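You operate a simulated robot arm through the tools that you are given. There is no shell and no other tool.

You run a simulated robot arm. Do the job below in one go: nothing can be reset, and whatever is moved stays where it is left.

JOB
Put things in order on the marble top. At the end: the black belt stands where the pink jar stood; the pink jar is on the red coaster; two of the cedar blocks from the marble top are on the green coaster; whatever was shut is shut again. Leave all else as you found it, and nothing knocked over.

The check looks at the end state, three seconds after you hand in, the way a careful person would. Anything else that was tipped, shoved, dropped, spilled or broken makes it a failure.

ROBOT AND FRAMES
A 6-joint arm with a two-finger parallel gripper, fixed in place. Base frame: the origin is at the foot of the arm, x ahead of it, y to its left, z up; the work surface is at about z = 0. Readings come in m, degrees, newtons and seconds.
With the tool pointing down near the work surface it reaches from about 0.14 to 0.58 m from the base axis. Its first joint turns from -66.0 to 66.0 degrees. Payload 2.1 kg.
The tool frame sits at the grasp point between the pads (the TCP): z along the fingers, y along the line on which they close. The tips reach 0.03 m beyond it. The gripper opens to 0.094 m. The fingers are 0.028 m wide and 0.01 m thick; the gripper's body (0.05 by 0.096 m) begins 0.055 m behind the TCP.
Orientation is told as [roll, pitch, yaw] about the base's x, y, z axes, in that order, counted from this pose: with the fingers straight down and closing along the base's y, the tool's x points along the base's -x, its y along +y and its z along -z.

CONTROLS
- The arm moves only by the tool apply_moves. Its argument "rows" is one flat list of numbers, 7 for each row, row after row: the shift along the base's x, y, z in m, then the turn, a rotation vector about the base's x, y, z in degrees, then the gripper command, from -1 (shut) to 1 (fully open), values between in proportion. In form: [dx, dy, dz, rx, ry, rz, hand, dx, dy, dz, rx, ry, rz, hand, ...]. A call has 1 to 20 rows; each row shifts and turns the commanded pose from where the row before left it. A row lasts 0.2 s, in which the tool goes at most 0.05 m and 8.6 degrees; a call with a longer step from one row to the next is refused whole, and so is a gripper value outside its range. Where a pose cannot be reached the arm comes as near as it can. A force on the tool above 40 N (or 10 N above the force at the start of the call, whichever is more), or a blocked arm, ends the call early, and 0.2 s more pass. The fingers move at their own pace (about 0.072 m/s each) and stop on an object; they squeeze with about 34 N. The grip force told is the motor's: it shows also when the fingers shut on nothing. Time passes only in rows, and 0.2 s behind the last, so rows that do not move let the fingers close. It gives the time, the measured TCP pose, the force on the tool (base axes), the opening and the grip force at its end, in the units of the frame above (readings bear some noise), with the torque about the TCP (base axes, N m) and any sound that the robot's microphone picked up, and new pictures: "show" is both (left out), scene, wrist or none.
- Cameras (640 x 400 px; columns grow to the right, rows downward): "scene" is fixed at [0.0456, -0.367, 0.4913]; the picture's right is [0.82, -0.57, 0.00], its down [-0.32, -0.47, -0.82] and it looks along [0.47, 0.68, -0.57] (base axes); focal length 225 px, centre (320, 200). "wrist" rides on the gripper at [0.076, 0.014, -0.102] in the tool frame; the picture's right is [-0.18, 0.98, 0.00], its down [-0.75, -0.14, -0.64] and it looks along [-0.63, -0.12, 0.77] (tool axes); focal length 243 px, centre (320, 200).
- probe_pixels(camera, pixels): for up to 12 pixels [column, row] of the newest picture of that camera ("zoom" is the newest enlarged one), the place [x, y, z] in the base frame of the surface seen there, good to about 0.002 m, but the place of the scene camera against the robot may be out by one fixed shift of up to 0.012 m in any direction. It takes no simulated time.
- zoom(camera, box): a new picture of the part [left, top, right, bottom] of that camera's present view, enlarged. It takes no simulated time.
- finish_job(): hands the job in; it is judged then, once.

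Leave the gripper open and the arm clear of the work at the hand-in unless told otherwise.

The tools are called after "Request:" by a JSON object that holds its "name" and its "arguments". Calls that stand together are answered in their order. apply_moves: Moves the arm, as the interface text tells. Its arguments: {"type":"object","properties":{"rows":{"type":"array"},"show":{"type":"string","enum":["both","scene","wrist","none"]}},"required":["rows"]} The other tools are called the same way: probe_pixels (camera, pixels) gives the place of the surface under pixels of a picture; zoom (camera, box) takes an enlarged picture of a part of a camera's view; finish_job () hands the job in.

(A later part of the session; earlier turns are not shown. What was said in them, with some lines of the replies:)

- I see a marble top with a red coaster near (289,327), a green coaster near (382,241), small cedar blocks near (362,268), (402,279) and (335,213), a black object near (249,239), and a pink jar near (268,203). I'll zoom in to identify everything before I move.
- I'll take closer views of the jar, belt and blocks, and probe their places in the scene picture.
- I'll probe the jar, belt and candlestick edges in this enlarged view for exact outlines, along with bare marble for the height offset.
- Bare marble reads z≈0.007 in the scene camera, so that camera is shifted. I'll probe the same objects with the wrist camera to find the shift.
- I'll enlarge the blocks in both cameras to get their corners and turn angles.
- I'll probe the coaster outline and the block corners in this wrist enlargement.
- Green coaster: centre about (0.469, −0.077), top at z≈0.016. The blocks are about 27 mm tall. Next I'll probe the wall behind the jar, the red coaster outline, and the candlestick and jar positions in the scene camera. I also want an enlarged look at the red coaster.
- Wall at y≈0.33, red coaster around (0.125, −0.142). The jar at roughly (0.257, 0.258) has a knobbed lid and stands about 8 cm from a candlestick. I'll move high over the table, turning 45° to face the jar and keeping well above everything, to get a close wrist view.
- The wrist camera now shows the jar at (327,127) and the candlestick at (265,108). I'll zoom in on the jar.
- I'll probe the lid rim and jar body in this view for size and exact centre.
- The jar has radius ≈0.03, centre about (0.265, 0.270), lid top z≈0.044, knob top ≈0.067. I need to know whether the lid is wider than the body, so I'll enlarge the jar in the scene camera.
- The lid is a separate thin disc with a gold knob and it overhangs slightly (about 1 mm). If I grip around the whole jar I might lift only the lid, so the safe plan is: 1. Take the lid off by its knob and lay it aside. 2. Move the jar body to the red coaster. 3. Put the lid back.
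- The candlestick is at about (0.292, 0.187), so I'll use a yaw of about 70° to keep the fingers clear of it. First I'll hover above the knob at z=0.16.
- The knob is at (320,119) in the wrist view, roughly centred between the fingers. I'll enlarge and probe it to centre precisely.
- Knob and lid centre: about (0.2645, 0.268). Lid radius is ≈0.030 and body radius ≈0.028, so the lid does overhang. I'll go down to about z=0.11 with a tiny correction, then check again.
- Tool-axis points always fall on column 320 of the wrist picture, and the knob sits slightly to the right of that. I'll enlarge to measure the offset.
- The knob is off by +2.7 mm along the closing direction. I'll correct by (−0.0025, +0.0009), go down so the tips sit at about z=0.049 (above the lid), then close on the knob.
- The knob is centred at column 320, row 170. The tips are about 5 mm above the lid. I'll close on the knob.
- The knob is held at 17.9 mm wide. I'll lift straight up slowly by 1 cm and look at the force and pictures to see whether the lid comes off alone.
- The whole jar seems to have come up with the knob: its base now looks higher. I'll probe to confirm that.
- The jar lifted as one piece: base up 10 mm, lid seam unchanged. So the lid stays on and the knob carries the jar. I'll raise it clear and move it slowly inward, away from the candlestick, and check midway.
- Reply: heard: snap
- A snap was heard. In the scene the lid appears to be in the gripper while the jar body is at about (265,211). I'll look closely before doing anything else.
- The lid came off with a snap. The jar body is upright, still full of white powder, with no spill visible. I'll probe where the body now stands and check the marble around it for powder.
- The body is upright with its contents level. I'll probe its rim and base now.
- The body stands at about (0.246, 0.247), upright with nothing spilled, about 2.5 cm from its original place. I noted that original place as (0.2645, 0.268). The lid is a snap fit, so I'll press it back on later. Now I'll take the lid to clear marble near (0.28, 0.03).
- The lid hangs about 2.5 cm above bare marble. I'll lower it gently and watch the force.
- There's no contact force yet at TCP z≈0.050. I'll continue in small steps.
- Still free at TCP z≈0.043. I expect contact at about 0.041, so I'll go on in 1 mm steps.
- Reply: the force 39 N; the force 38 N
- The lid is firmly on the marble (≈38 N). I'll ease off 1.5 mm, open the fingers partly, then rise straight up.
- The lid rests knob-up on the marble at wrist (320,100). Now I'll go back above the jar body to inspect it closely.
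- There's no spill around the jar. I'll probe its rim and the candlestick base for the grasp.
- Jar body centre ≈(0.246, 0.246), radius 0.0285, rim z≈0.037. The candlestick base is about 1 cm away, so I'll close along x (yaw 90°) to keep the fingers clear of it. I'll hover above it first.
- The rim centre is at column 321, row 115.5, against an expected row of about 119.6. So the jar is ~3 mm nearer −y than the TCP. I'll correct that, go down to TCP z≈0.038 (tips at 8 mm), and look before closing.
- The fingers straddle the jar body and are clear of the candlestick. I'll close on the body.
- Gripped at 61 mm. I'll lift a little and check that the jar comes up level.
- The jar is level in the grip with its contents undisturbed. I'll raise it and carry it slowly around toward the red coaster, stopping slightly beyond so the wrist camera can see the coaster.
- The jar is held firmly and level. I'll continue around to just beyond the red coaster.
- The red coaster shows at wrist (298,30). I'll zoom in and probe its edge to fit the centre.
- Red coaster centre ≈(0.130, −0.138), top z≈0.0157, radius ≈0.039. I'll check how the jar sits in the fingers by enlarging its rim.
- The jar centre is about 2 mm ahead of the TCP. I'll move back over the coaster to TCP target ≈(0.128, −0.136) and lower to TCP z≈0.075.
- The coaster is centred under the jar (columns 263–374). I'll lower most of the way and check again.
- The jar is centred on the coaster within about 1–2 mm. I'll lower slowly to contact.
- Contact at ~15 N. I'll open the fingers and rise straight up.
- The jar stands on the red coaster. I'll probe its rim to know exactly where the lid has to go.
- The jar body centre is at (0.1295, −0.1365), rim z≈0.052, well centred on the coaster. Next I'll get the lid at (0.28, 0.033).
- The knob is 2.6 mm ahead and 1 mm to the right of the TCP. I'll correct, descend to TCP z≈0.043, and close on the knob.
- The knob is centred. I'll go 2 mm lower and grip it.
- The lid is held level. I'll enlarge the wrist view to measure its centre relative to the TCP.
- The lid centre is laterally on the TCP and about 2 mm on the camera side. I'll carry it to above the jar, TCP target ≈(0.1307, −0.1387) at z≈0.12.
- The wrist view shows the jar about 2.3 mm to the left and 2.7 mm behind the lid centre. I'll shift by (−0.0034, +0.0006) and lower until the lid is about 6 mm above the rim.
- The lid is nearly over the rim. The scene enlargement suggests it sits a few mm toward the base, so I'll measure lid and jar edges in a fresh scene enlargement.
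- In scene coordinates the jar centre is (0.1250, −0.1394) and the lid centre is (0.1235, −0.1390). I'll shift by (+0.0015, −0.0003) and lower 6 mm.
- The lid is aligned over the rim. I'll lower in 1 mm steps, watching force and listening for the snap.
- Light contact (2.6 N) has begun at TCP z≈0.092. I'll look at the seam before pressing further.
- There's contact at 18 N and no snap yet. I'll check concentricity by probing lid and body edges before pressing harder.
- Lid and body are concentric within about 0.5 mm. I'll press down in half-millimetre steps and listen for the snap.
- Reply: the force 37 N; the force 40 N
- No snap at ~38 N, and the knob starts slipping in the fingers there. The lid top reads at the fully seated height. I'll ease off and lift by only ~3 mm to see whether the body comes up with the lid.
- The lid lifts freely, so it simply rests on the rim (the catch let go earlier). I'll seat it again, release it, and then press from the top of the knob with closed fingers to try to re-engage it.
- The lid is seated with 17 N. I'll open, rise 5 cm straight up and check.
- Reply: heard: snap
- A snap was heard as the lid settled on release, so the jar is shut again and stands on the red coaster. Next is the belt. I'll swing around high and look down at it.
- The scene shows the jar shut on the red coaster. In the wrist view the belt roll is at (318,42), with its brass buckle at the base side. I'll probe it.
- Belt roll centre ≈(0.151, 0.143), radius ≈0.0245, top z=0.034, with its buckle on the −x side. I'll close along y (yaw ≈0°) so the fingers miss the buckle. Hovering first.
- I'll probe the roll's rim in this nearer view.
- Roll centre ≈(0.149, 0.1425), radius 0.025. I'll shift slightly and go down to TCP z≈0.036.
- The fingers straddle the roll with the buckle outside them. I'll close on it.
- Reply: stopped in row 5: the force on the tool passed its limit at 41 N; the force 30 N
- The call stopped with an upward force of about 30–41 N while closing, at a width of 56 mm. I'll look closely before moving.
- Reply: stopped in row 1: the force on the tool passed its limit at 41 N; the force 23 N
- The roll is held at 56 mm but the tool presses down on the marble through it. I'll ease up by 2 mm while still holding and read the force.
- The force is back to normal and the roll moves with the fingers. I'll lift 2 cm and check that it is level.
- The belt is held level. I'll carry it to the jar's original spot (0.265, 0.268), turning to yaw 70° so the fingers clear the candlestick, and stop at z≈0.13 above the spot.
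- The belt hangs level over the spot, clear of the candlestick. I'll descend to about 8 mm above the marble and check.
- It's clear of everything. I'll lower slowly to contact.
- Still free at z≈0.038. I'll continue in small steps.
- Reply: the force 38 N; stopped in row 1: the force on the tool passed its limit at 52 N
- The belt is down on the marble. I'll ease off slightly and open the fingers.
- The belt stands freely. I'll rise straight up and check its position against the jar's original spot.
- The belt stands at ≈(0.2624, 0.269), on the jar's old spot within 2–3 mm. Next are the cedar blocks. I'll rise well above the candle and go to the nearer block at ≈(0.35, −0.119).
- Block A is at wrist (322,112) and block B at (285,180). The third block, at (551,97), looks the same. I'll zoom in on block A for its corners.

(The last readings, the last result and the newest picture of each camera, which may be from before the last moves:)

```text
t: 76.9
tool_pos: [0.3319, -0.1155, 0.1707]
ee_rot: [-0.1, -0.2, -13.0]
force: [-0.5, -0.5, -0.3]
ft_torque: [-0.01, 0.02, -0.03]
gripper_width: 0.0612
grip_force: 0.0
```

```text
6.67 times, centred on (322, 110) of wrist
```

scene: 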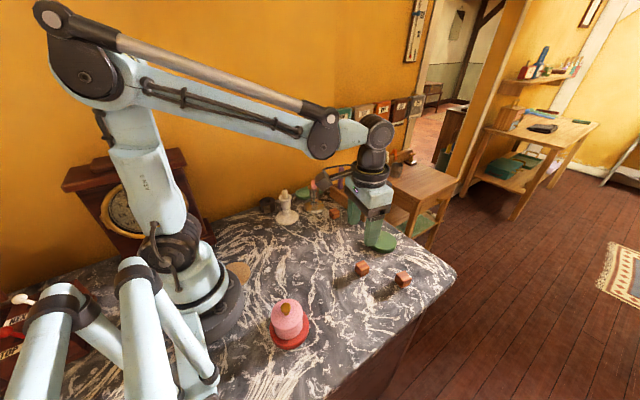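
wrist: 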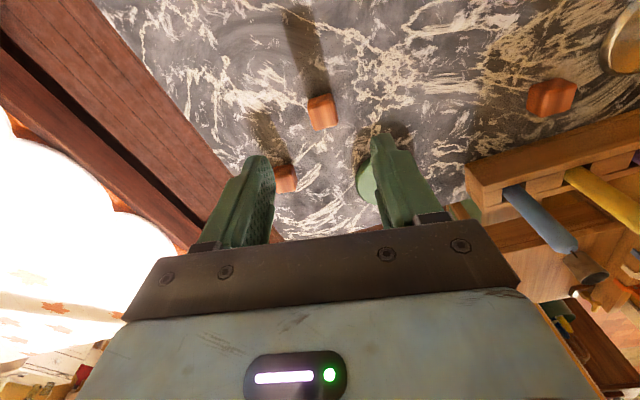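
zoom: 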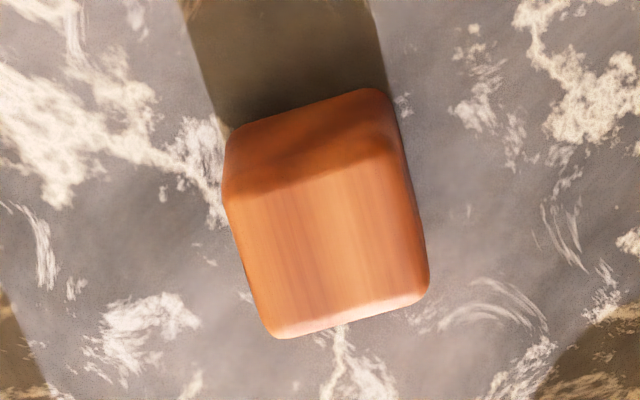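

Request:
{"name": "probe_pixels", "arguments": {"camera": "zoom", "pixels": [[238, 205], [385, 170], [412, 285], [280, 322], [328, 245], [310, 190], [345, 300], [255, 265], [400, 225]]}}

```text
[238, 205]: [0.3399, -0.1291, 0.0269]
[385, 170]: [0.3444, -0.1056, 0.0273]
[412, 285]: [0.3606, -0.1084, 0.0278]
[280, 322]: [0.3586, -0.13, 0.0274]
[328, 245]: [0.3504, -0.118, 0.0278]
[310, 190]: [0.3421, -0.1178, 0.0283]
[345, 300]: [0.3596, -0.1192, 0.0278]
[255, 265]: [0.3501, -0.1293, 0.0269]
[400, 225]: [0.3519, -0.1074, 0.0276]
```

Block A's top corners give a yaw of about −8°, a side of ≈25 mm, and a centre 17 mm ahead of the TCP. I'll turn to −8°, centre over it, and lower to z≈0.09 to verify.

Request:
{"name": "apply_moves", "arguments": {"rows": [0.0083, -0.0021, -0.02, 0, 0, 2.5, 0.3, 0.0083, -0.0021, -0.03, 0, 0, 2.5, 0.3, 0, 0, -0.03, 0, 0, 0, 0.3, 0, 0, 0, 0, 0, 0, 0.3], "show": "wrist"}}

Request:
{"name": "zoom", "arguments": {"camera": "wrist", "box": [260, 90, 380, 180]}}

```text
t: 77.9
tool_pos: [0.3494, -0.1222, 0.0869]
ee_rot: [-0.1, -0.2, -7.8]
force: [0.4, -1.3, 0.8]
ft_torque: [-0.04, -0.01, 0.03]
gripper_width: 0.0611
grip_force: 0.0
```

wrist: 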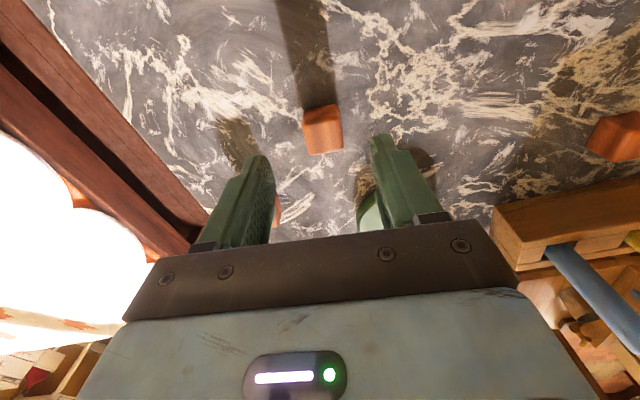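

```text
4.44 times, centred on (320, 135) of wrist
```

zoom: 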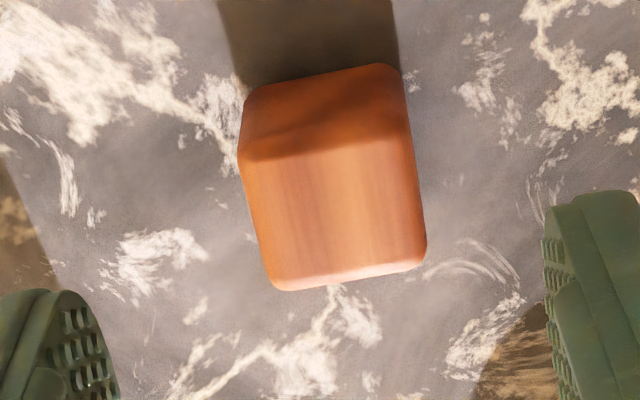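

Aligned to within about 1°. The block is 1.9 mm left and 1.2 mm ahead of the TCP. I'll correct, descend to TCP z≈0.036, and close.

Request:
{"name": "apply_moves", "arguments": {"rows": [0.0015, 0.0017, -0.02, 0, 0, 0, 0.3, 0, 0, -0.02, 0, 0, 0, 0.3, 0, 0, -0.011, 0, 0, 0, 0.3, 0, 0, 0, 0, 0, 0, 0.3], "show": "wrist"}}

Request:
{"name": "apply_moves", "arguments": {"rows": [0, 0, 0, 0, 0, 0, 0, 0, 0, 0, 0, 0, 0, -0.3, 0, 0, 0, 0, 0, 0, -0.7, 0, 0, 0, 0, 0, 0, -1, 0, 0, 0, 0, 0, 0, -1], "show": "wrist"}}

```text
t: 78.9
tool_pos: [0.3511, -0.1201, 0.0374]
ee_rot: [0.0, -0.2, -8.1]
force: [0.4, -0.2, 0.0]
ft_torque: [-0.01, 0.02, 0.01]
gripper_width: 0.0612
grip_force: 0.0
```

wrist: 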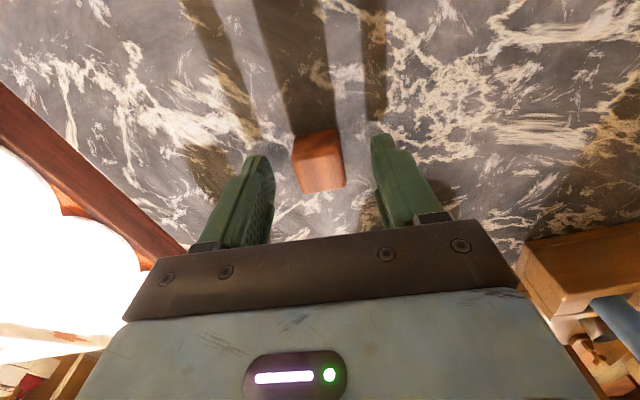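

```text
t: 80.1
tool_pos: [0.3539, -0.1197, 0.0373]
ee_rot: [0.1, -0.2, -8.0]
force: [0.0, 0.4, 0.7]
ft_torque: [0.02, 0.02, 0.01]
gripper_width: 0.0263
grip_force: 34.5
```

wrist: 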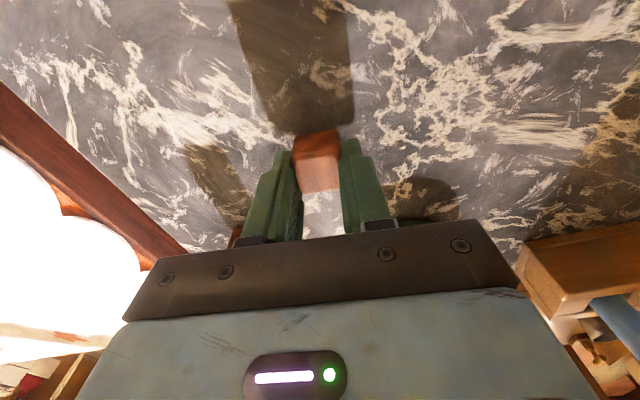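

Block A is gripped at 26 mm. I'll lift it and move above the green coaster's far half.

Request:
{"name": "apply_moves", "arguments": {"rows": [0, 0, 0.01, 0, 0, 0, -1, 0, 0, 0.025, 0, 0, 0, -1, 0, 0, 0.03, 0, 0, 0, -1, 0.0345, 0.0099, 0, 0, 0, 0, -1, 0.0345, 0.0099, 0, 0, 0, 0, -1, 0.0345, 0.0099, 0, 0, 0, 0, -1, 0.0345, 0.0099, 0, 0, 0, 0, -1, 0, 0, 0, 0, 0, 0, -1], "show": "both"}}

Request:
{"name": "zoom", "arguments": {"camera": "wrist", "box": [220, 40, 420, 195]}}

```text
t: 81.9
tool_pos: [0.4902, -0.0799, 0.1043]
ee_rot: [0.1, -0.1, -8.0]
force: [-0.5, 0.3, -0.1]
ft_torque: [-0.01, 0.0, -0.01]
gripper_width: 0.0262
grip_force: 33.4
```

scene: 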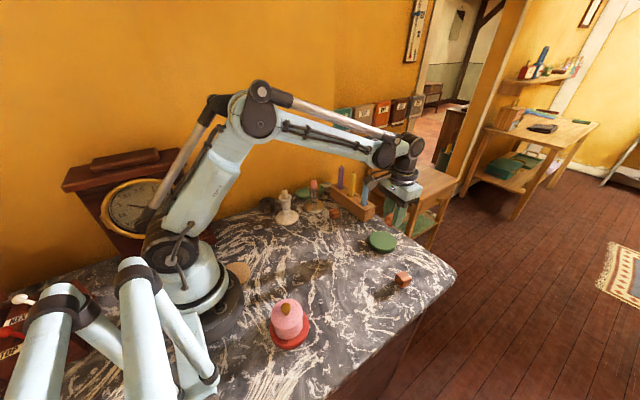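
wrist: 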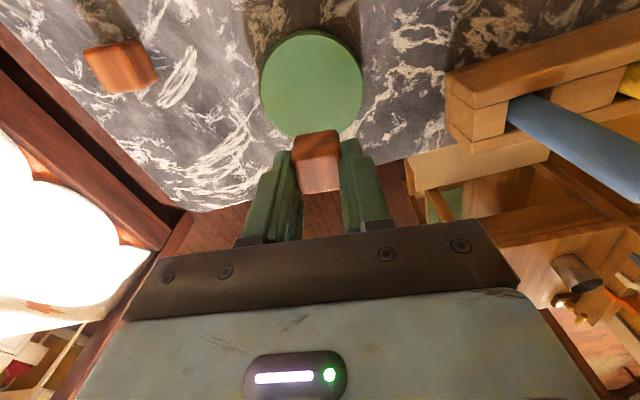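

```text
2.58 times, centred on (320, 118) of wrist
```

zoom: 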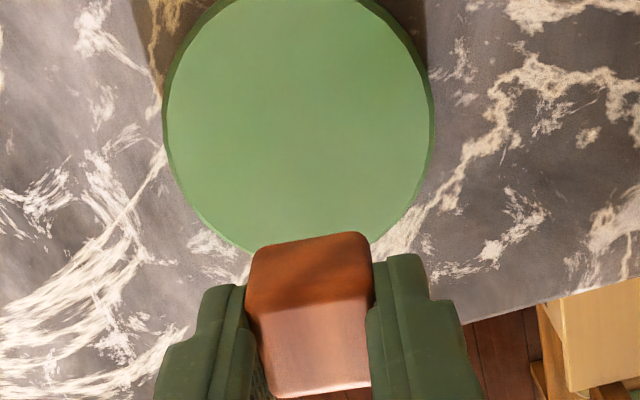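

The whole green coaster is visible beyond block A. I'll probe its edges for the exact centre.

Request:
{"name": "probe_pixels", "arguments": {"camera": "wrist", "pixels": [[264, 85], [359, 85], [312, 33], [270, 60], [353, 60], [275, 115], [347, 118], [290, 38], [335, 38], [312, 85], [470, 80], [450, 105]]}}

```text
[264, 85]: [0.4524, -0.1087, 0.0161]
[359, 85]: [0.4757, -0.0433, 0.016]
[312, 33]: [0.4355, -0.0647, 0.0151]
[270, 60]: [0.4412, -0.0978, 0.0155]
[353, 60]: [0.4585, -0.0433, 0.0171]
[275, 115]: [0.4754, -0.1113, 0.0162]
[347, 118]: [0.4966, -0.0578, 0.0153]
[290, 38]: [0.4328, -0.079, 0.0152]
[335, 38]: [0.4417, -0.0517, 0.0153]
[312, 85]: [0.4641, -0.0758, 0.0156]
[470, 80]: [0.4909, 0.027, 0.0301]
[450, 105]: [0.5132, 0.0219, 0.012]
```

Coaster centre ≈(0.468, −0.077), radius ≈0.0365. I'll put block A 15.5 mm beyond the centre: shift by (−0.0068, −0.0003) and lower to about 1 cm above the coaster.

Request:
{"name": "apply_moves", "arguments": {"rows": [-0.0068, -0.0003, -0.01, 0, 0, 0, -1, 0, 0, -0.02, 0, 0, 0, -1, 0, 0, -0.012, 0, 0, 0, -1, 0, 0, 0, 0, 0, 0, -1], "show": "both"}}

Request:
{"name": "zoom", "arguments": {"camera": "wrist", "box": [220, 60, 420, 200]}}

Request:
{"name": "zoom", "arguments": {"camera": "scene", "box": [350, 200, 430, 265]}}

```text
t: 82.9
tool_pos: [0.4837, -0.0799, 0.061]
ee_rot: [0.0, -0.2, -8.0]
force: [-0.7, -0.5, -0.1]
ft_torque: [0.01, 0.0, -0.03]
gripper_width: 0.0263
grip_force: 34.1
```

scene: 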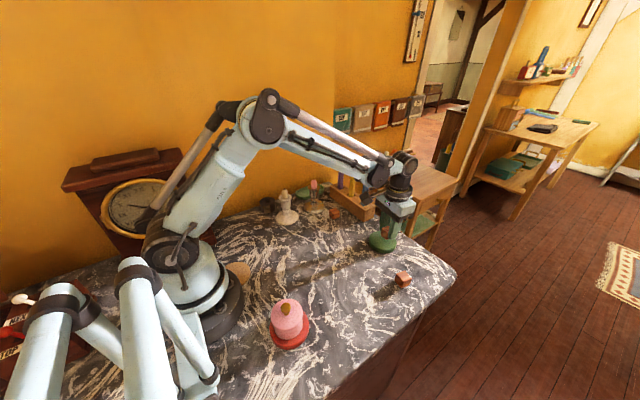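
wrist: 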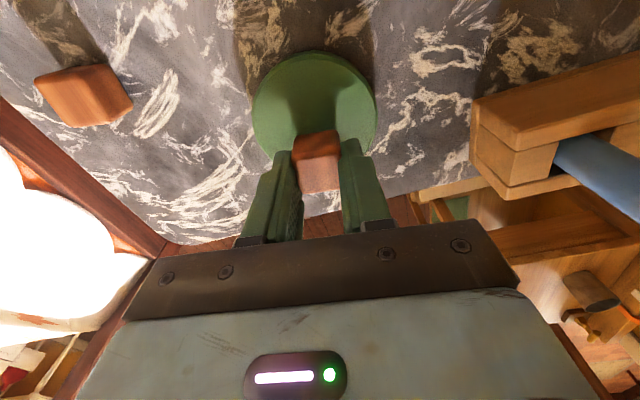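

```text
2.86 times, centred on (320, 130) of wrist
```

zoom: 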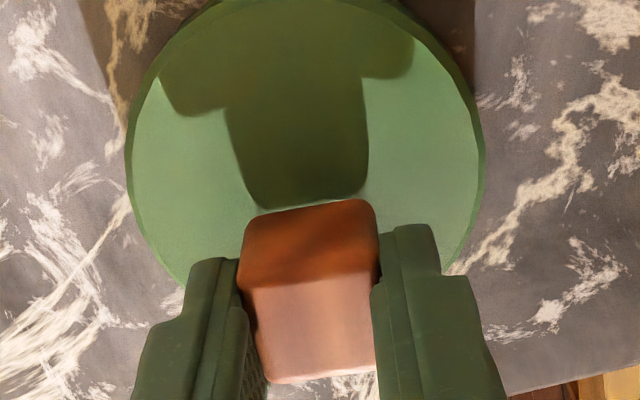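

```text
6.15 times, centred on (390, 232) of scene
```

zoom: 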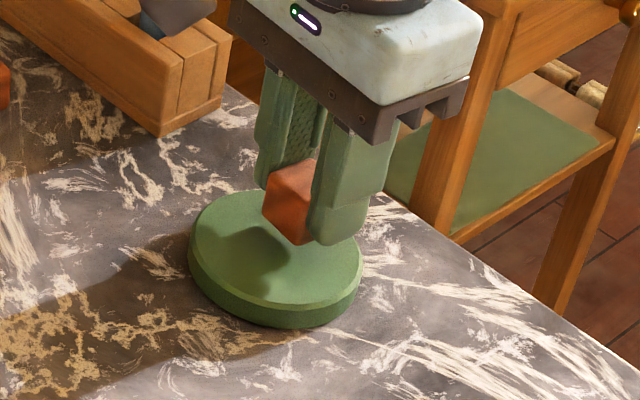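

Laterally aligned, and the block sits ~13–14 mm beyond the centre. I'll nudge 1 mm further out and lower gently.

Request:
{"name": "apply_moves", "arguments": {"rows": [0.001, 0, -0.003, 0, 0, 0, -1, 0, 0, -0.003, 0, 0, 0, -1, 0, 0, 0, 0, 0, 0, -1], "show": "none"}}

Request:
{"name": "apply_moves", "arguments": {"rows": [0, 0, -0.001, 0, 0, 0, -1, 0, 0, 0, 0, 0, 0, -1], "show": "none"}}

Request:
{"name": "apply_moves", "arguments": {"rows": [0, 0, -0.0007, 0, 0, 0, -1, 0, 0, 0, 0, 0, 0, -1], "show": "none"}}

```text
t: 83.7
tool_pos: [0.4851, -0.0807, 0.0559]
ee_rot: [0.1, -0.2, -7.9]
force: [-0.1, -0.1, -0.6]
ft_torque: [0.01, 0.0, 0.01]
gripper_width: 0.0263
grip_force: 34.0
```

```text
t: 84.3
tool_pos: [0.4851, -0.0815, 0.0539]
ee_rot: [0.0, -0.3, -8.0]
force: [-0.2, -0.2, 0.4]
ft_torque: [0.02, -0.03, -0.01]
gripper_width: 0.0262
grip_force: 34.2
```

```text
t: 84.9
tool_pos: [0.4842, -0.0806, 0.0518]
ee_rot: [0.1, -0.2, -8.1]
force: [1.6, 0.2, 7.2]
ft_torque: [0.01, -0.06, -0.01]
gripper_width: 0.0262
grip_force: 34.2
```

Contact at 7 N. I'll open and rise straight up.

Request:
{"name": "apply_moves", "arguments": {"rows": [0, 0, 0, 0, 0, 0, -0.2, 0, 0, 0, 0, 0, 0, 0.1, 0, 0, 0, 0, 0, 0, 0.2, 0, 0, 0.02, 0, 0, 0, 0.2, 0, 0, 0.03, 0, 0, 0, 0.2, 0, 0, 0.03, 0, 0, 0, 0.2, 0, 0, 0, 0, 0, 0, 0.2], "show": "both"}}

Request:
{"name": "zoom", "arguments": {"camera": "wrist", "box": [220, 30, 420, 170]}}

```text
t: 86.5
tool_pos: [0.4835, -0.0802, 0.131]
ee_rot: [0.0, -0.2, -8.1]
force: [0.5, -0.1, 0.0]
ft_torque: [0.02, 0.01, -0.02]
gripper_width: 0.0565
grip_force: 0.1
```

scene: 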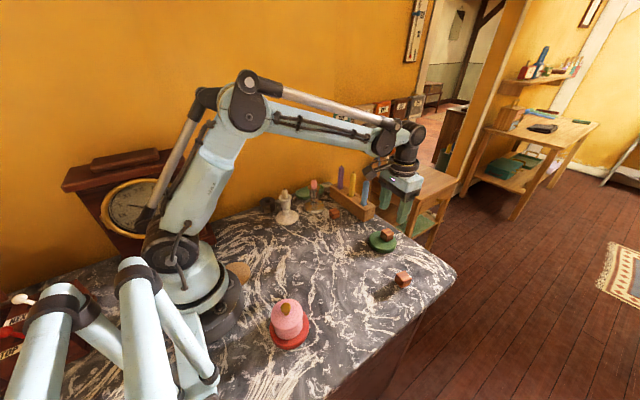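
wrist: 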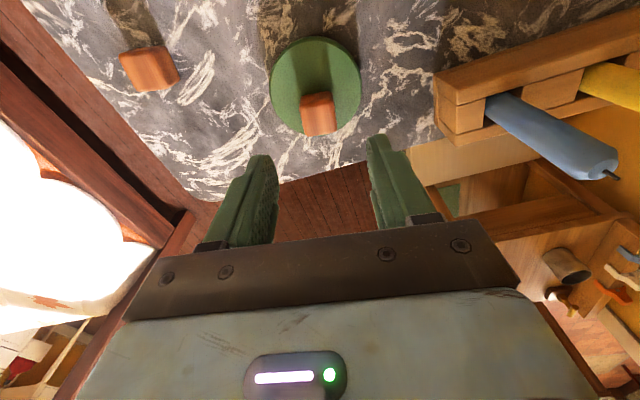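

```text
2.86 times, centred on (320, 100) of wrist
```

zoom: 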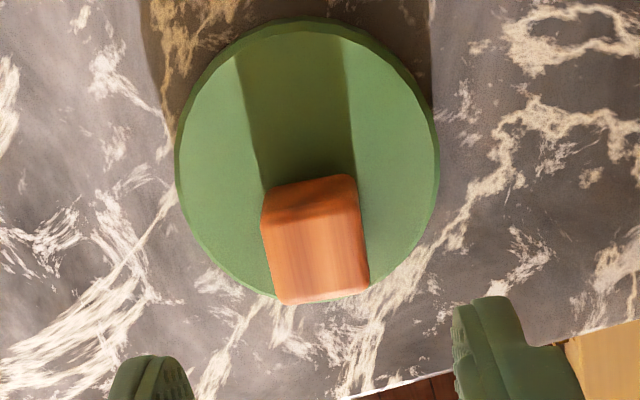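

Block A stands on the coaster. I'll probe its top corners for the exact footprint, and block B's corners as well.

Request:
{"name": "probe_pixels", "arguments": {"camera": "zoom", "pixels": [[272, 225], [352, 212], [362, 282], [290, 297], [315, 255], [308, 30], [180, 150], [434, 150]]}}

Request:
{"name": "zoom", "arguments": {"camera": "wrist", "box": [105, 35, 195, 105]}}

```text
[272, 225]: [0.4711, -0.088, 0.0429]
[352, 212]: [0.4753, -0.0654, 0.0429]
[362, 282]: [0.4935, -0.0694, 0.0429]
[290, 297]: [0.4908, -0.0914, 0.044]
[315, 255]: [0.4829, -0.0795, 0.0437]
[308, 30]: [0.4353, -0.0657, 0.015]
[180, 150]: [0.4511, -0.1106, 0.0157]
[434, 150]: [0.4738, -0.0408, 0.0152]
```

```text
5.71 times, centred on (150, 70) of wrist
```

zoom: 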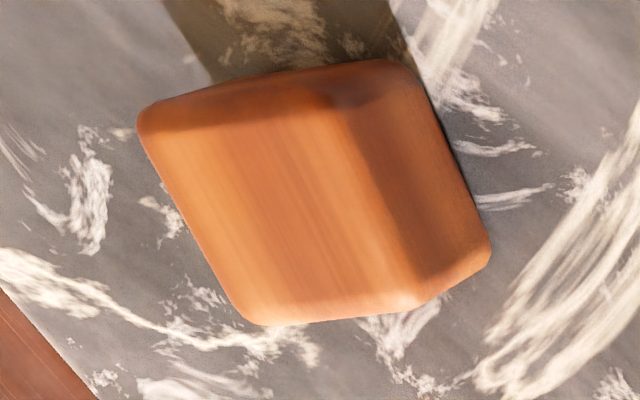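

Block A's centre is (0.4827, −0.0786), fully on the coaster. Now I'll probe block B's top face.

Request:
{"name": "probe_pixels", "arguments": {"camera": "zoom", "pixels": [[155, 130], [335, 112], [410, 295], [250, 312], [285, 210], [200, 225], [375, 205], [245, 120], [330, 305], [430, 200]]}}

```text
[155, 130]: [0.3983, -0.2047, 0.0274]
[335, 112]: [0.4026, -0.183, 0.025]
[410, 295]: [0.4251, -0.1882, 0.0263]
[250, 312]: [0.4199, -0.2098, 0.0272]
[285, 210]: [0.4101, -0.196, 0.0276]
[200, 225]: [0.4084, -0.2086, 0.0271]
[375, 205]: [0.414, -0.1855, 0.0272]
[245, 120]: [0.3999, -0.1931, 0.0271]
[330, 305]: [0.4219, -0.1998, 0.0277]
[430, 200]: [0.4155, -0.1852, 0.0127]
```

Block B: centre ≈(0.4115, −0.1964), yaw ≈ −13°. I'll go above it.

Request:
{"name": "apply_moves", "arguments": {"rows": [-0.018, -0.029, 0, 0, 0, -1.25, 0.3, -0.018, -0.029, 0, 0, 0, -1.25, 0.3, -0.018, -0.029, 0, 0, 0, -1.25, 0.3, -0.018, -0.0292, 0, 0, 0, -1.25, 0.3, 0, 0, -0.025, 0, 0, 0, 0.3, 0, 0, -0.018, 0, 0, 0, 0.3, 0, 0, 0, 0, 0, 0, 0.3], "show": "wrist"}}

Request:
{"name": "zoom", "arguments": {"camera": "wrist", "box": [260, 90, 380, 180]}}

```text
t: 88.1
tool_pos: [0.4143, -0.1979, 0.0909]
ee_rot: [0.0, -0.2, -13.0]
force: [-0.6, 0.8, 0.5]
ft_torque: [0.02, 0.0, 0.0]
gripper_width: 0.0609
grip_force: 0.1
```

wrist: 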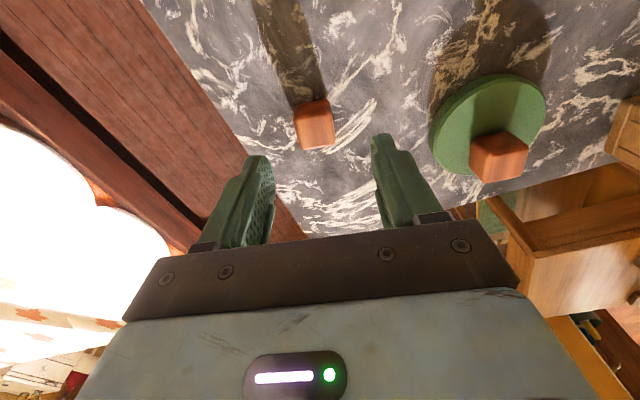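

```text
4.44 times, centred on (320, 135) of wrist
```

zoom: 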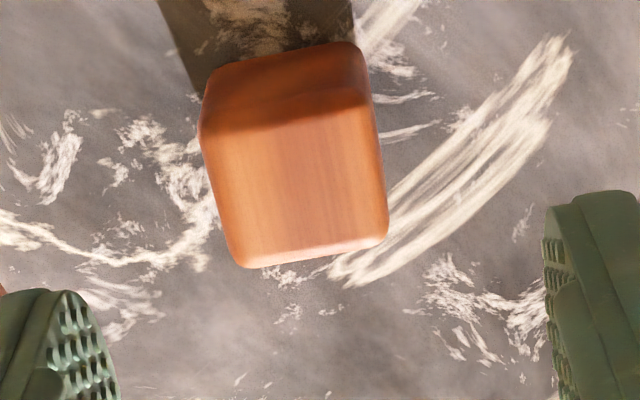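

The block is 3.4 mm right and 3.2 mm behind the TCP, with its angle aligned. I'll correct by (−0.0039, −0.0026), lower to z≈0.06, and check again.

Request:
{"name": "apply_moves", "arguments": {"rows": [-0.0039, -0.0026, -0.01, 0, 0, 0, 0.3, 0, 0, -0.02, 0, 0, 0, 0.3, 0, 0, 0, 0, 0, 0, 0.3], "show": "wrist"}}

Request:
{"name": "zoom", "arguments": {"camera": "wrist", "box": [260, 90, 380, 180]}}

```text
t: 88.9
tool_pos: [0.4088, -0.2001, 0.0605]
ee_rot: [0.0, -0.2, -13.0]
force: [0.0, -0.3, -0.2]
ft_torque: [0.01, 0.0, 0.01]
gripper_width: 0.0612
grip_force: 0.1
```

wrist: 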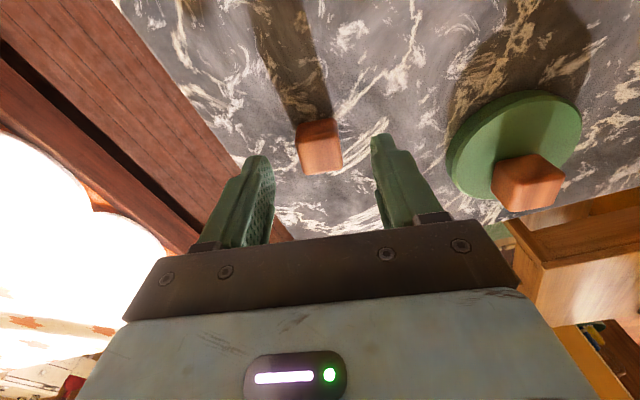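

```text
4.44 times, centred on (320, 135) of wrist
```

zoom: 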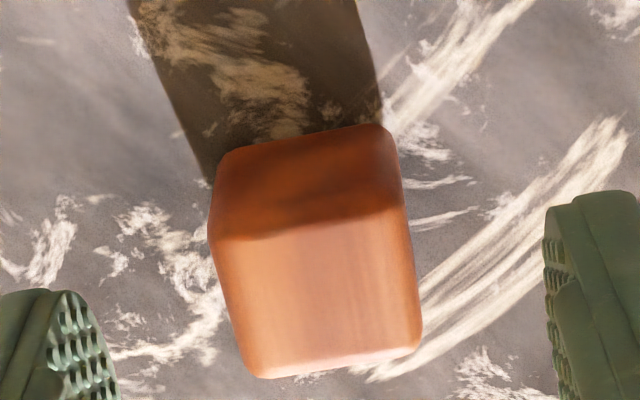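

Well centred now (column 320.7, row 156). I'll descend and close.

Request:
{"name": "apply_moves", "arguments": {"rows": [0, 0, -0.014, 0, 0, 0, 0.3, 0, 0, -0.01, 0, 0, 0, 0.3, 0, 0, 0, 0, 0, 0, 0.3, 0, 0, 0, 0, 0, 0, 0, 0, 0, 0, 0, 0, 0, -0.3, 0, 0, 0, 0, 0, 0, -0.7, 0, 0, 0, 0, 0, 0, -1, 0, 0, 0, 0, 0, 0, -1], "show": "wrist"}}

```text
t: 90.7
tool_pos: [0.4092, -0.2002, 0.0357]
ee_rot: [0.1, -0.2, -13.0]
force: [0.2, -0.1, 0.6]
ft_torque: [-0.01, -0.01, -0.02]
gripper_width: 0.026
grip_force: 33.7
```

wrist: 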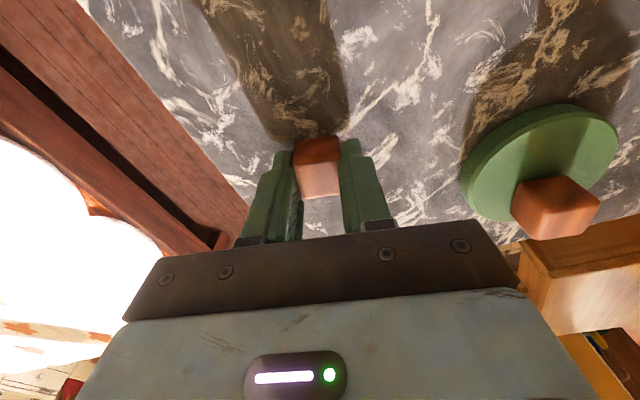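

Block B is gripped. I'll lift and move above the near half of the coaster.

Request:
{"name": "apply_moves", "arguments": {"rows": [0, 0, 0.01, 0, 0, 0, -1, 0, 0, 0.03, 0, 0, 0, -1, 0, 0, 0.035, 0, 0, 0, -1, 0.0105, 0.0314, 0, 0, 0, 1.25, -1, 0.0105, 0.0314, 0, 0, 0, 1.25, -1, 0.0105, 0.0314, 0, 0, 0, 1.25, -1, 0.0105, 0.0313, 0, 0, 0, 1.25, -1, 0, 0, 0, 0, 0, 0, -1], "show": "both"}}

Request:
{"name": "zoom", "arguments": {"camera": "wrist", "box": [220, 60, 420, 200]}}

Request:
{"name": "zoom", "arguments": {"camera": "scene", "box": [345, 195, 425, 260]}}

```text
t: 92.5
tool_pos: [0.4486, -0.0768, 0.1118]
ee_rot: [-0.1, -0.2, -7.9]
force: [-0.9, -0.2, -0.5]
ft_torque: [-0.02, 0.0, -0.01]
gripper_width: 0.0263
grip_force: 33.9
```

scene: 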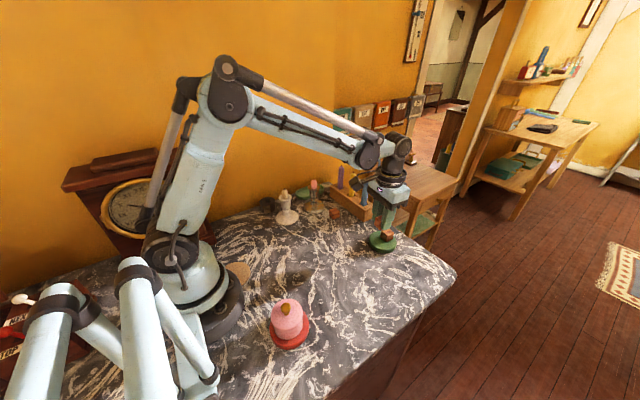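
wrist: 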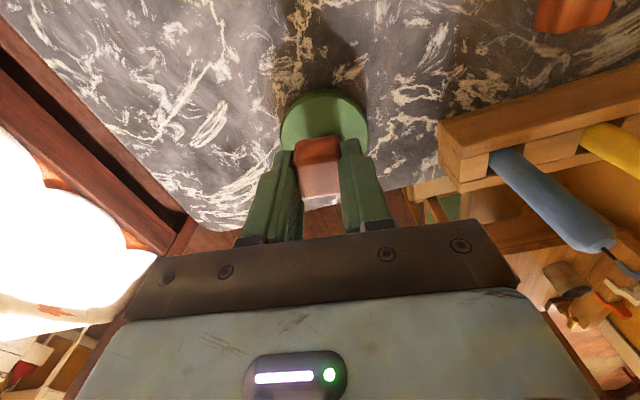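

```text
2.86 times, centred on (320, 130) of wrist
```

zoom: 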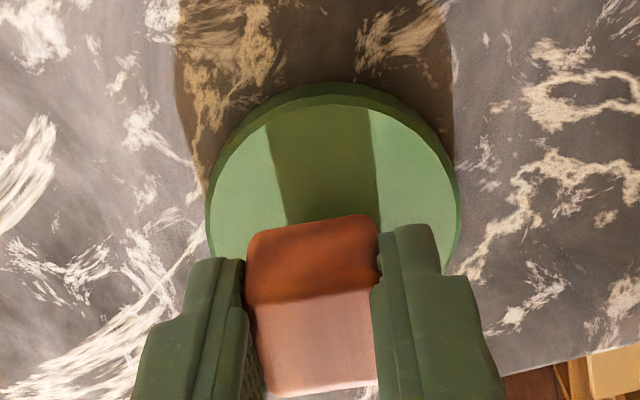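

```text
6.15 times, centred on (385, 228) of scene
```

zoom: 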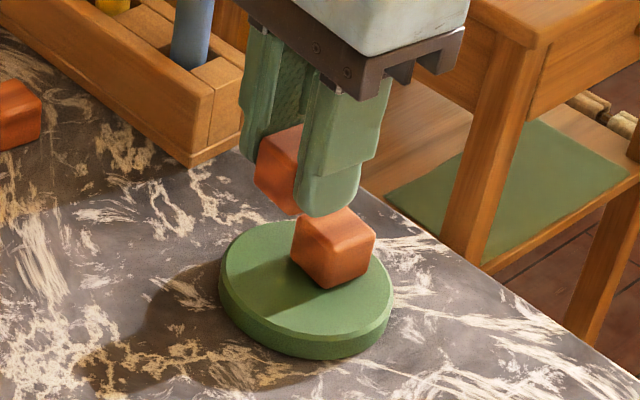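

Scene view: block A sits on the coaster's far half, with block B hanging above the near half. I'll fine-shift by (+0.0015, +0.0011) and lower to about 1 cm above.

Request:
{"name": "apply_moves", "arguments": {"rows": [0.0015, 0.0011, -0.015, 0, 0, 0, -1, 0, 0, -0.02, 0, 0, 0, -1, 0, 0, -0.015, 0, 0, 0, -1, 0, 0, 0, 0, 0, 0, -1], "show": "both"}}

Request:
{"name": "zoom", "arguments": {"camera": "wrist", "box": [220, 60, 420, 200]}}

Request:
{"name": "zoom", "arguments": {"camera": "scene", "box": [355, 210, 415, 260]}}

```text
t: 93.5
tool_pos: [0.4512, -0.0744, 0.0586]
ee_rot: [0.0, -0.3, -8.1]
force: [0.8, -0.5, -0.5]
ft_torque: [0.04, 0.01, -0.01]
gripper_width: 0.026
grip_force: 34.2
```

scene: 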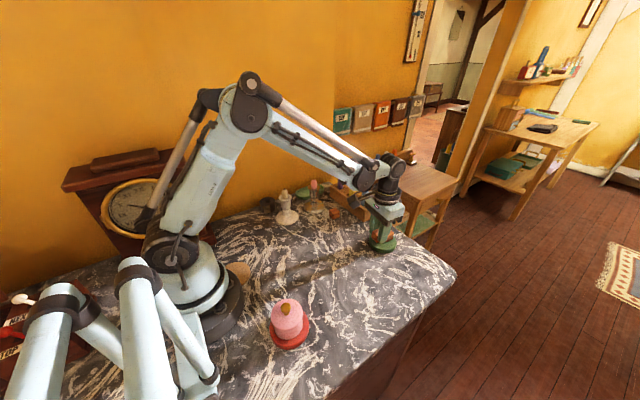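
wrist: 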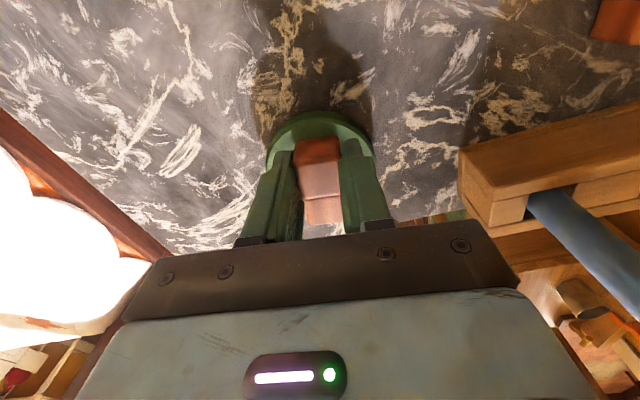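

```text
2.86 times, centred on (320, 130) of wrist
```

zoom: 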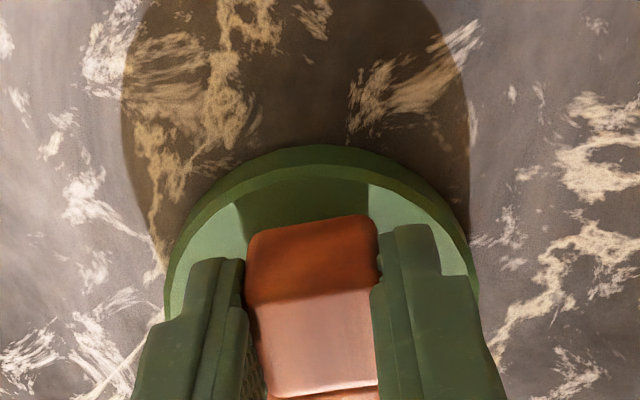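

```text
8.00 times, centred on (385, 235) of scene
```

zoom: 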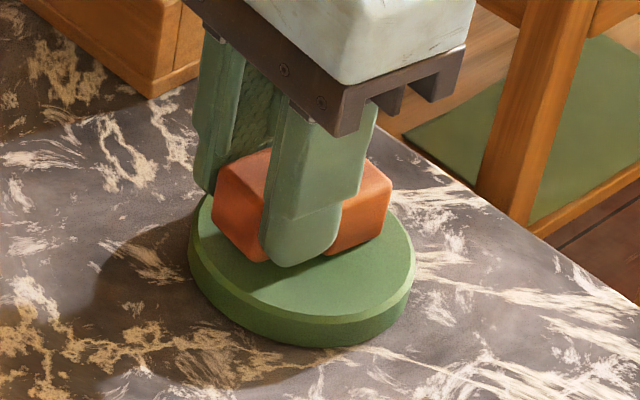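

All clear. I'll nudge 0.8 mm right and lower gently to contact.

Request:
{"name": "apply_moves", "arguments": {"rows": [-0.0001, -0.0008, -0.002, 0, 0, 0, -1, 0, 0, -0.002, 0, 0, 0, -1, 0, 0, -0.001, 0, 0, 0, -1, 0, 0, 0, 0, 0, 0, -1], "show": "none"}}

Request:
{"name": "apply_moves", "arguments": {"rows": [0, 0, -0.001, 0, 0, 0, -1, 0, 0, 0, 0, 0, 0, -1], "show": "none"}}

Request:
{"name": "apply_moves", "arguments": {"rows": [0, 0, -0.0008, 0, 0, 0, -1, 0, 0, 0, 0, 0, 0, -1], "show": "none"}}

```text
t: 94.5
tool_pos: [0.4509, -0.0751, 0.055]
ee_rot: [0.0, -0.2, -8.1]
force: [0.3, 0.4, -0.5]
ft_torque: [-0.02, 0.03, 0.04]
gripper_width: 0.0263
grip_force: 34.2
```

```text
t: 95.1
tool_pos: [0.4525, -0.0739, 0.055]
ee_rot: [0.0, -0.1, -7.9]
force: [0.0, -0.4, -0.4]
ft_torque: [-0.02, -0.04, 0.0]
gripper_width: 0.0261
grip_force: 33.4
```

```text
t: 95.7
tool_pos: [0.4523, -0.0742, 0.0538]
ee_rot: [0.1, -0.2, -8.0]
force: [-0.5, 0.4, 0.1]
ft_torque: [0.01, -0.03, -0.03]
gripper_width: 0.0262
grip_force: 34.0
```

Not touching yet. I'll continue in sub-millimetre steps.

Request:
{"name": "apply_moves", "arguments": {"rows": [0, 0, -0.0008, 0, 0, 0, -1, 0, 0, 0, 0, 0, 0, -1], "show": "none"}}

Request:
{"name": "apply_moves", "arguments": {"rows": [0, 0, -0.0006, 0, 0, 0, -1, 0, 0, 0, 0, 0, 0, -1], "show": "none"}}

```text
t: 96.3
tool_pos: [0.4511, -0.0749, 0.0526]
ee_rot: [0.1, -0.2, -8.0]
force: [0.2, -0.2, -0.5]
ft_torque: [-0.06, -0.01, 0.02]
gripper_width: 0.0262
grip_force: 34.3
```

```text
t: 96.9
tool_pos: [0.4507, -0.074, 0.0519]
ee_rot: [0.0, -0.1, -8.0]
force: [-1.2, 0.0, 6.1]
ft_torque: [-0.04, 0.04, 0.02]
gripper_width: 0.0261
grip_force: 33.6
```

Contact at 6 N. I'll open, rise straight up, and inspect.

Request:
{"name": "apply_moves", "arguments": {"rows": [0, 0, 0, 0, 0, 0, -0.2, 0, 0, 0, 0, 0, 0, 0.1, 0, 0, 0, 0, 0, 0, 0.2, 0, 0, 0.02, 0, 0, 0, 0.2, 0, 0, 0.03, 0, 0, 0, 0.2, 0, 0, 0.04, 0, 0, 0, 0.2, 0, 0, 0.04, 0, 0, 0, 0.2, 0, 0, 0, 0, 0, 0, 0.2], "show": "both"}}

Request:
{"name": "zoom", "arguments": {"camera": "scene", "box": [350, 205, 420, 265]}}

Request:
{"name": "zoom", "arguments": {"camera": "wrist", "box": [240, 70, 400, 180]}}

```text
t: 98.7
tool_pos: [0.4533, -0.0723, 0.1834]
ee_rot: [0.0, -0.2, -7.8]
force: [-0.1, -1.0, 0.1]
ft_torque: [0.05, 0.02, -0.02]
gripper_width: 0.0562
grip_force: 0.1
```

scene: 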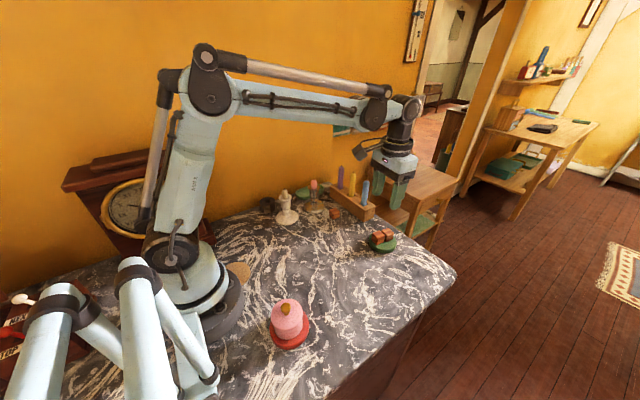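
wrist: 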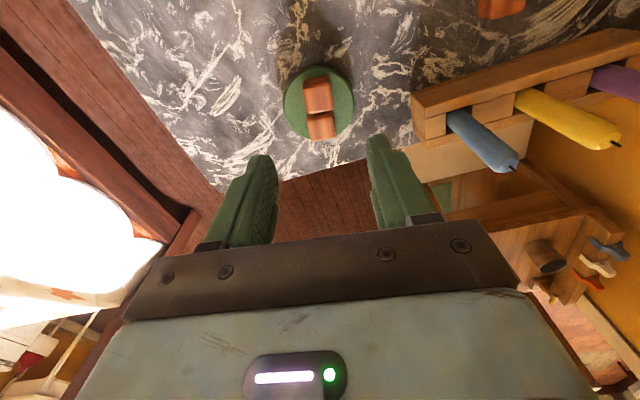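

```text
6.67 times, centred on (385, 235) of scene
```

zoom: 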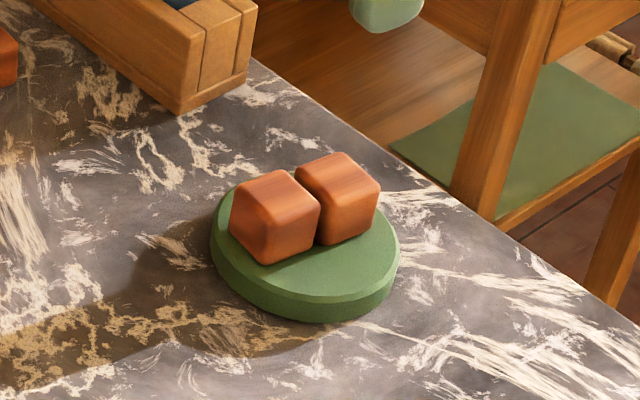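

```text
3.64 times, centred on (320, 125) of wrist
```

zoom: 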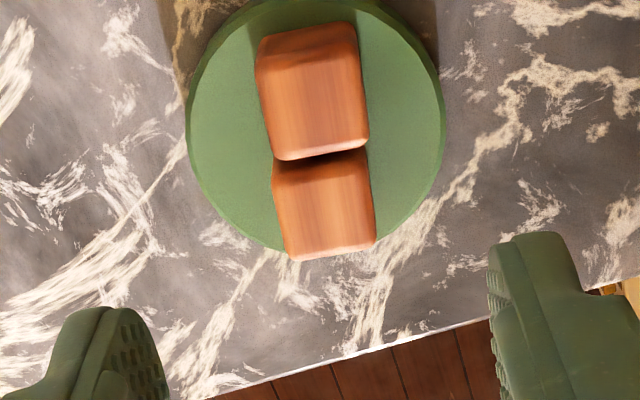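

Both cedar blocks stand fully on the green coaster. I'll move the arm back to its start pose, open the gripper, and inspect everything.

Request:
{"name": "apply_moves", "arguments": {"rows": [0, 0, 0.03, 0, 0, 0, 0.4, -0.0245, 0.0122, 0.0125, 0, 0, 1.3, 0.7, -0.0245, 0.0122, 0.0125, 0, 0, 1.3, 1, -0.0245, 0.0122, 0.0125, 0, 0, 1.3, 1, -0.0245, 0.0122, 0.0125, 0, 0, 1.3, 1, -0.0245, 0.0122, 0.0125, 0, 0, 1.3, 1, -0.0245, 0.0122, 0.0125, 0, 0, 1.3, 1, 0, 0, 0, 0, 0, 0, 1, 0, 0, 0, 0, 0, 0, 1], "show": "both"}}

Request:
{"name": "zoom", "arguments": {"camera": "scene", "box": [225, 160, 385, 260]}}

Request:
{"name": "zoom", "arguments": {"camera": "scene", "box": [250, 280, 330, 350]}}

```text
t: 100.7
tool_pos: [0.3041, -0.0017, 0.2869]
ee_rot: [0.0, -0.2, -0.2]
force: [0.8, 0.1, -0.4]
ft_torque: [-0.01, 0.04, 0.01]
gripper_width: 0.0937
grip_force: 0.0
```

scene: 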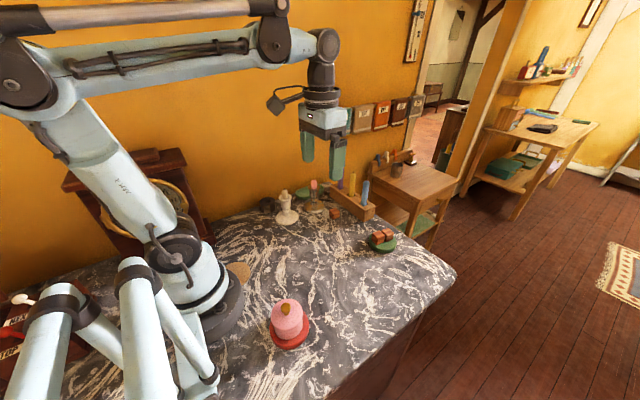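
wrist: 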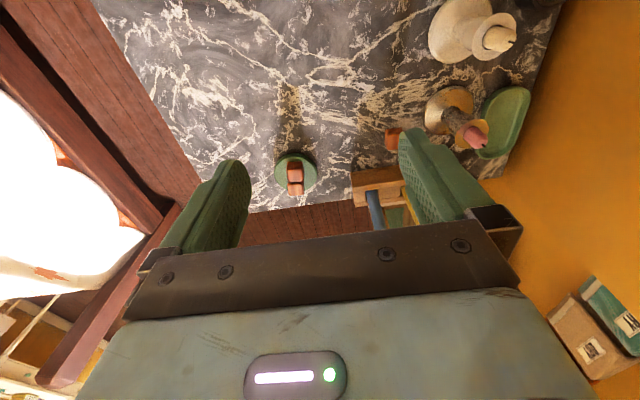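

```text
4.00 times, centred on (305, 210) of scene
```

zoom: 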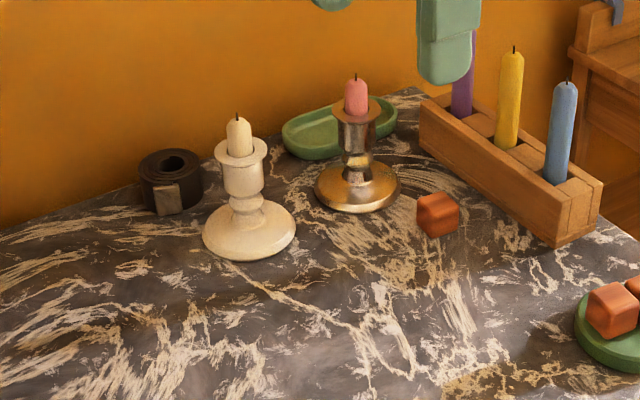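

```text
5.71 times, centred on (290, 315) of scene
```

zoom: 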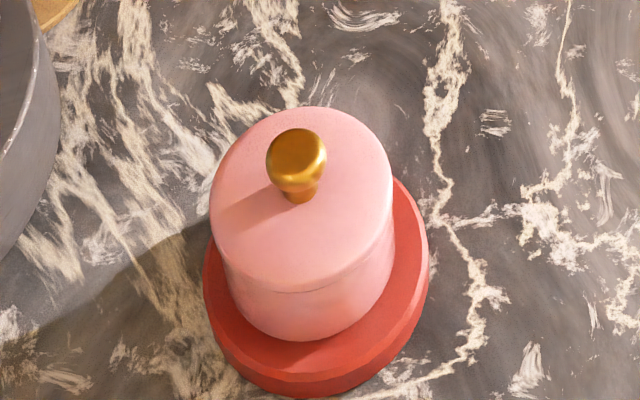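

Everything looks in place. I'll check the belt's position in the same scene coordinates as the original jar (scene-frame centre ≈(0.260, 0.267)), and check the lid's seating.

Request:
{"name": "zoom", "arguments": {"camera": "scene", "box": [252, 188, 284, 218]}}

Request:
{"name": "probe_pixels", "arguments": {"camera": "zoom", "pixels": [[210, 190], [330, 165], [270, 230], [260, 290], [340, 270], [210, 260], [270, 165], [300, 150], [360, 200], [365, 230], [290, 320], [240, 170]]}}

```text
13.33 times, centred on (268, 203) of scene
```

zoom: 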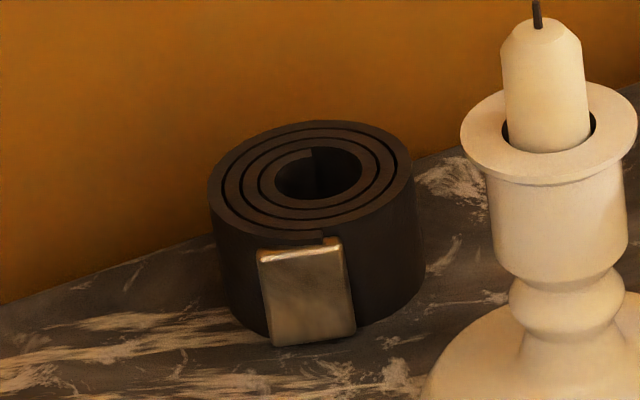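

```text
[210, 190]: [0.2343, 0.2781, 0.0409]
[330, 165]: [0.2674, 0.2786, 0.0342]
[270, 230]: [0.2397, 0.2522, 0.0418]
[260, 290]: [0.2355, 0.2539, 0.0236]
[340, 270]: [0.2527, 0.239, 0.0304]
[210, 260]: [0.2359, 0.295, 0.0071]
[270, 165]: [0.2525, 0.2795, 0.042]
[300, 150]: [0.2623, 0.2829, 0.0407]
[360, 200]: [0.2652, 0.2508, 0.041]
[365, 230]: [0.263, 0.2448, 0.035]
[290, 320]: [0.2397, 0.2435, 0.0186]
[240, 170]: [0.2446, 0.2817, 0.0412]
```

The belt stands where the jar stood, and the candlestick is at the same pixels as in the first picture. The jar is shut and centred on the red coaster. Both blocks are on the green coaster, the third block is untouched, and the arm is clear with the gripper open. I'm handing in.

Request:
{"name": "finish_job", "arguments": {}}

```text
The job is handed in.
```

The job is done and handed in. The final pictures show everything the job asked for in place, but the jar had a short drop along the way.

- **Belt:** it stands upright on the pink jar's old spot, within about 2–3 mm.
- **Jar:** it is on the red coaster, centred to within about 2 mm, with its lid on. I heard the lid snap as it settled. I did not pull on it afterwards to test the catch.
- **Blocks:** two cedar blocks stand fully on the green coaster. The third is where it was.
- **Everything else:** the candlestick beside the belt is in the same place as in the first picture. I saw nothing tipped or spilled.

**Jar drop:** I first lifted the jar by its knob. The lid came off in mid-move and the open jar dropped back onto the marble, at most about 7 cm. It landed upright about 2.5 cm from where it had stood. I saw no spilled powder and no damage. I then moved the jar by its body and put the lid back on.

The arm is back at its starting position with the gripper open.
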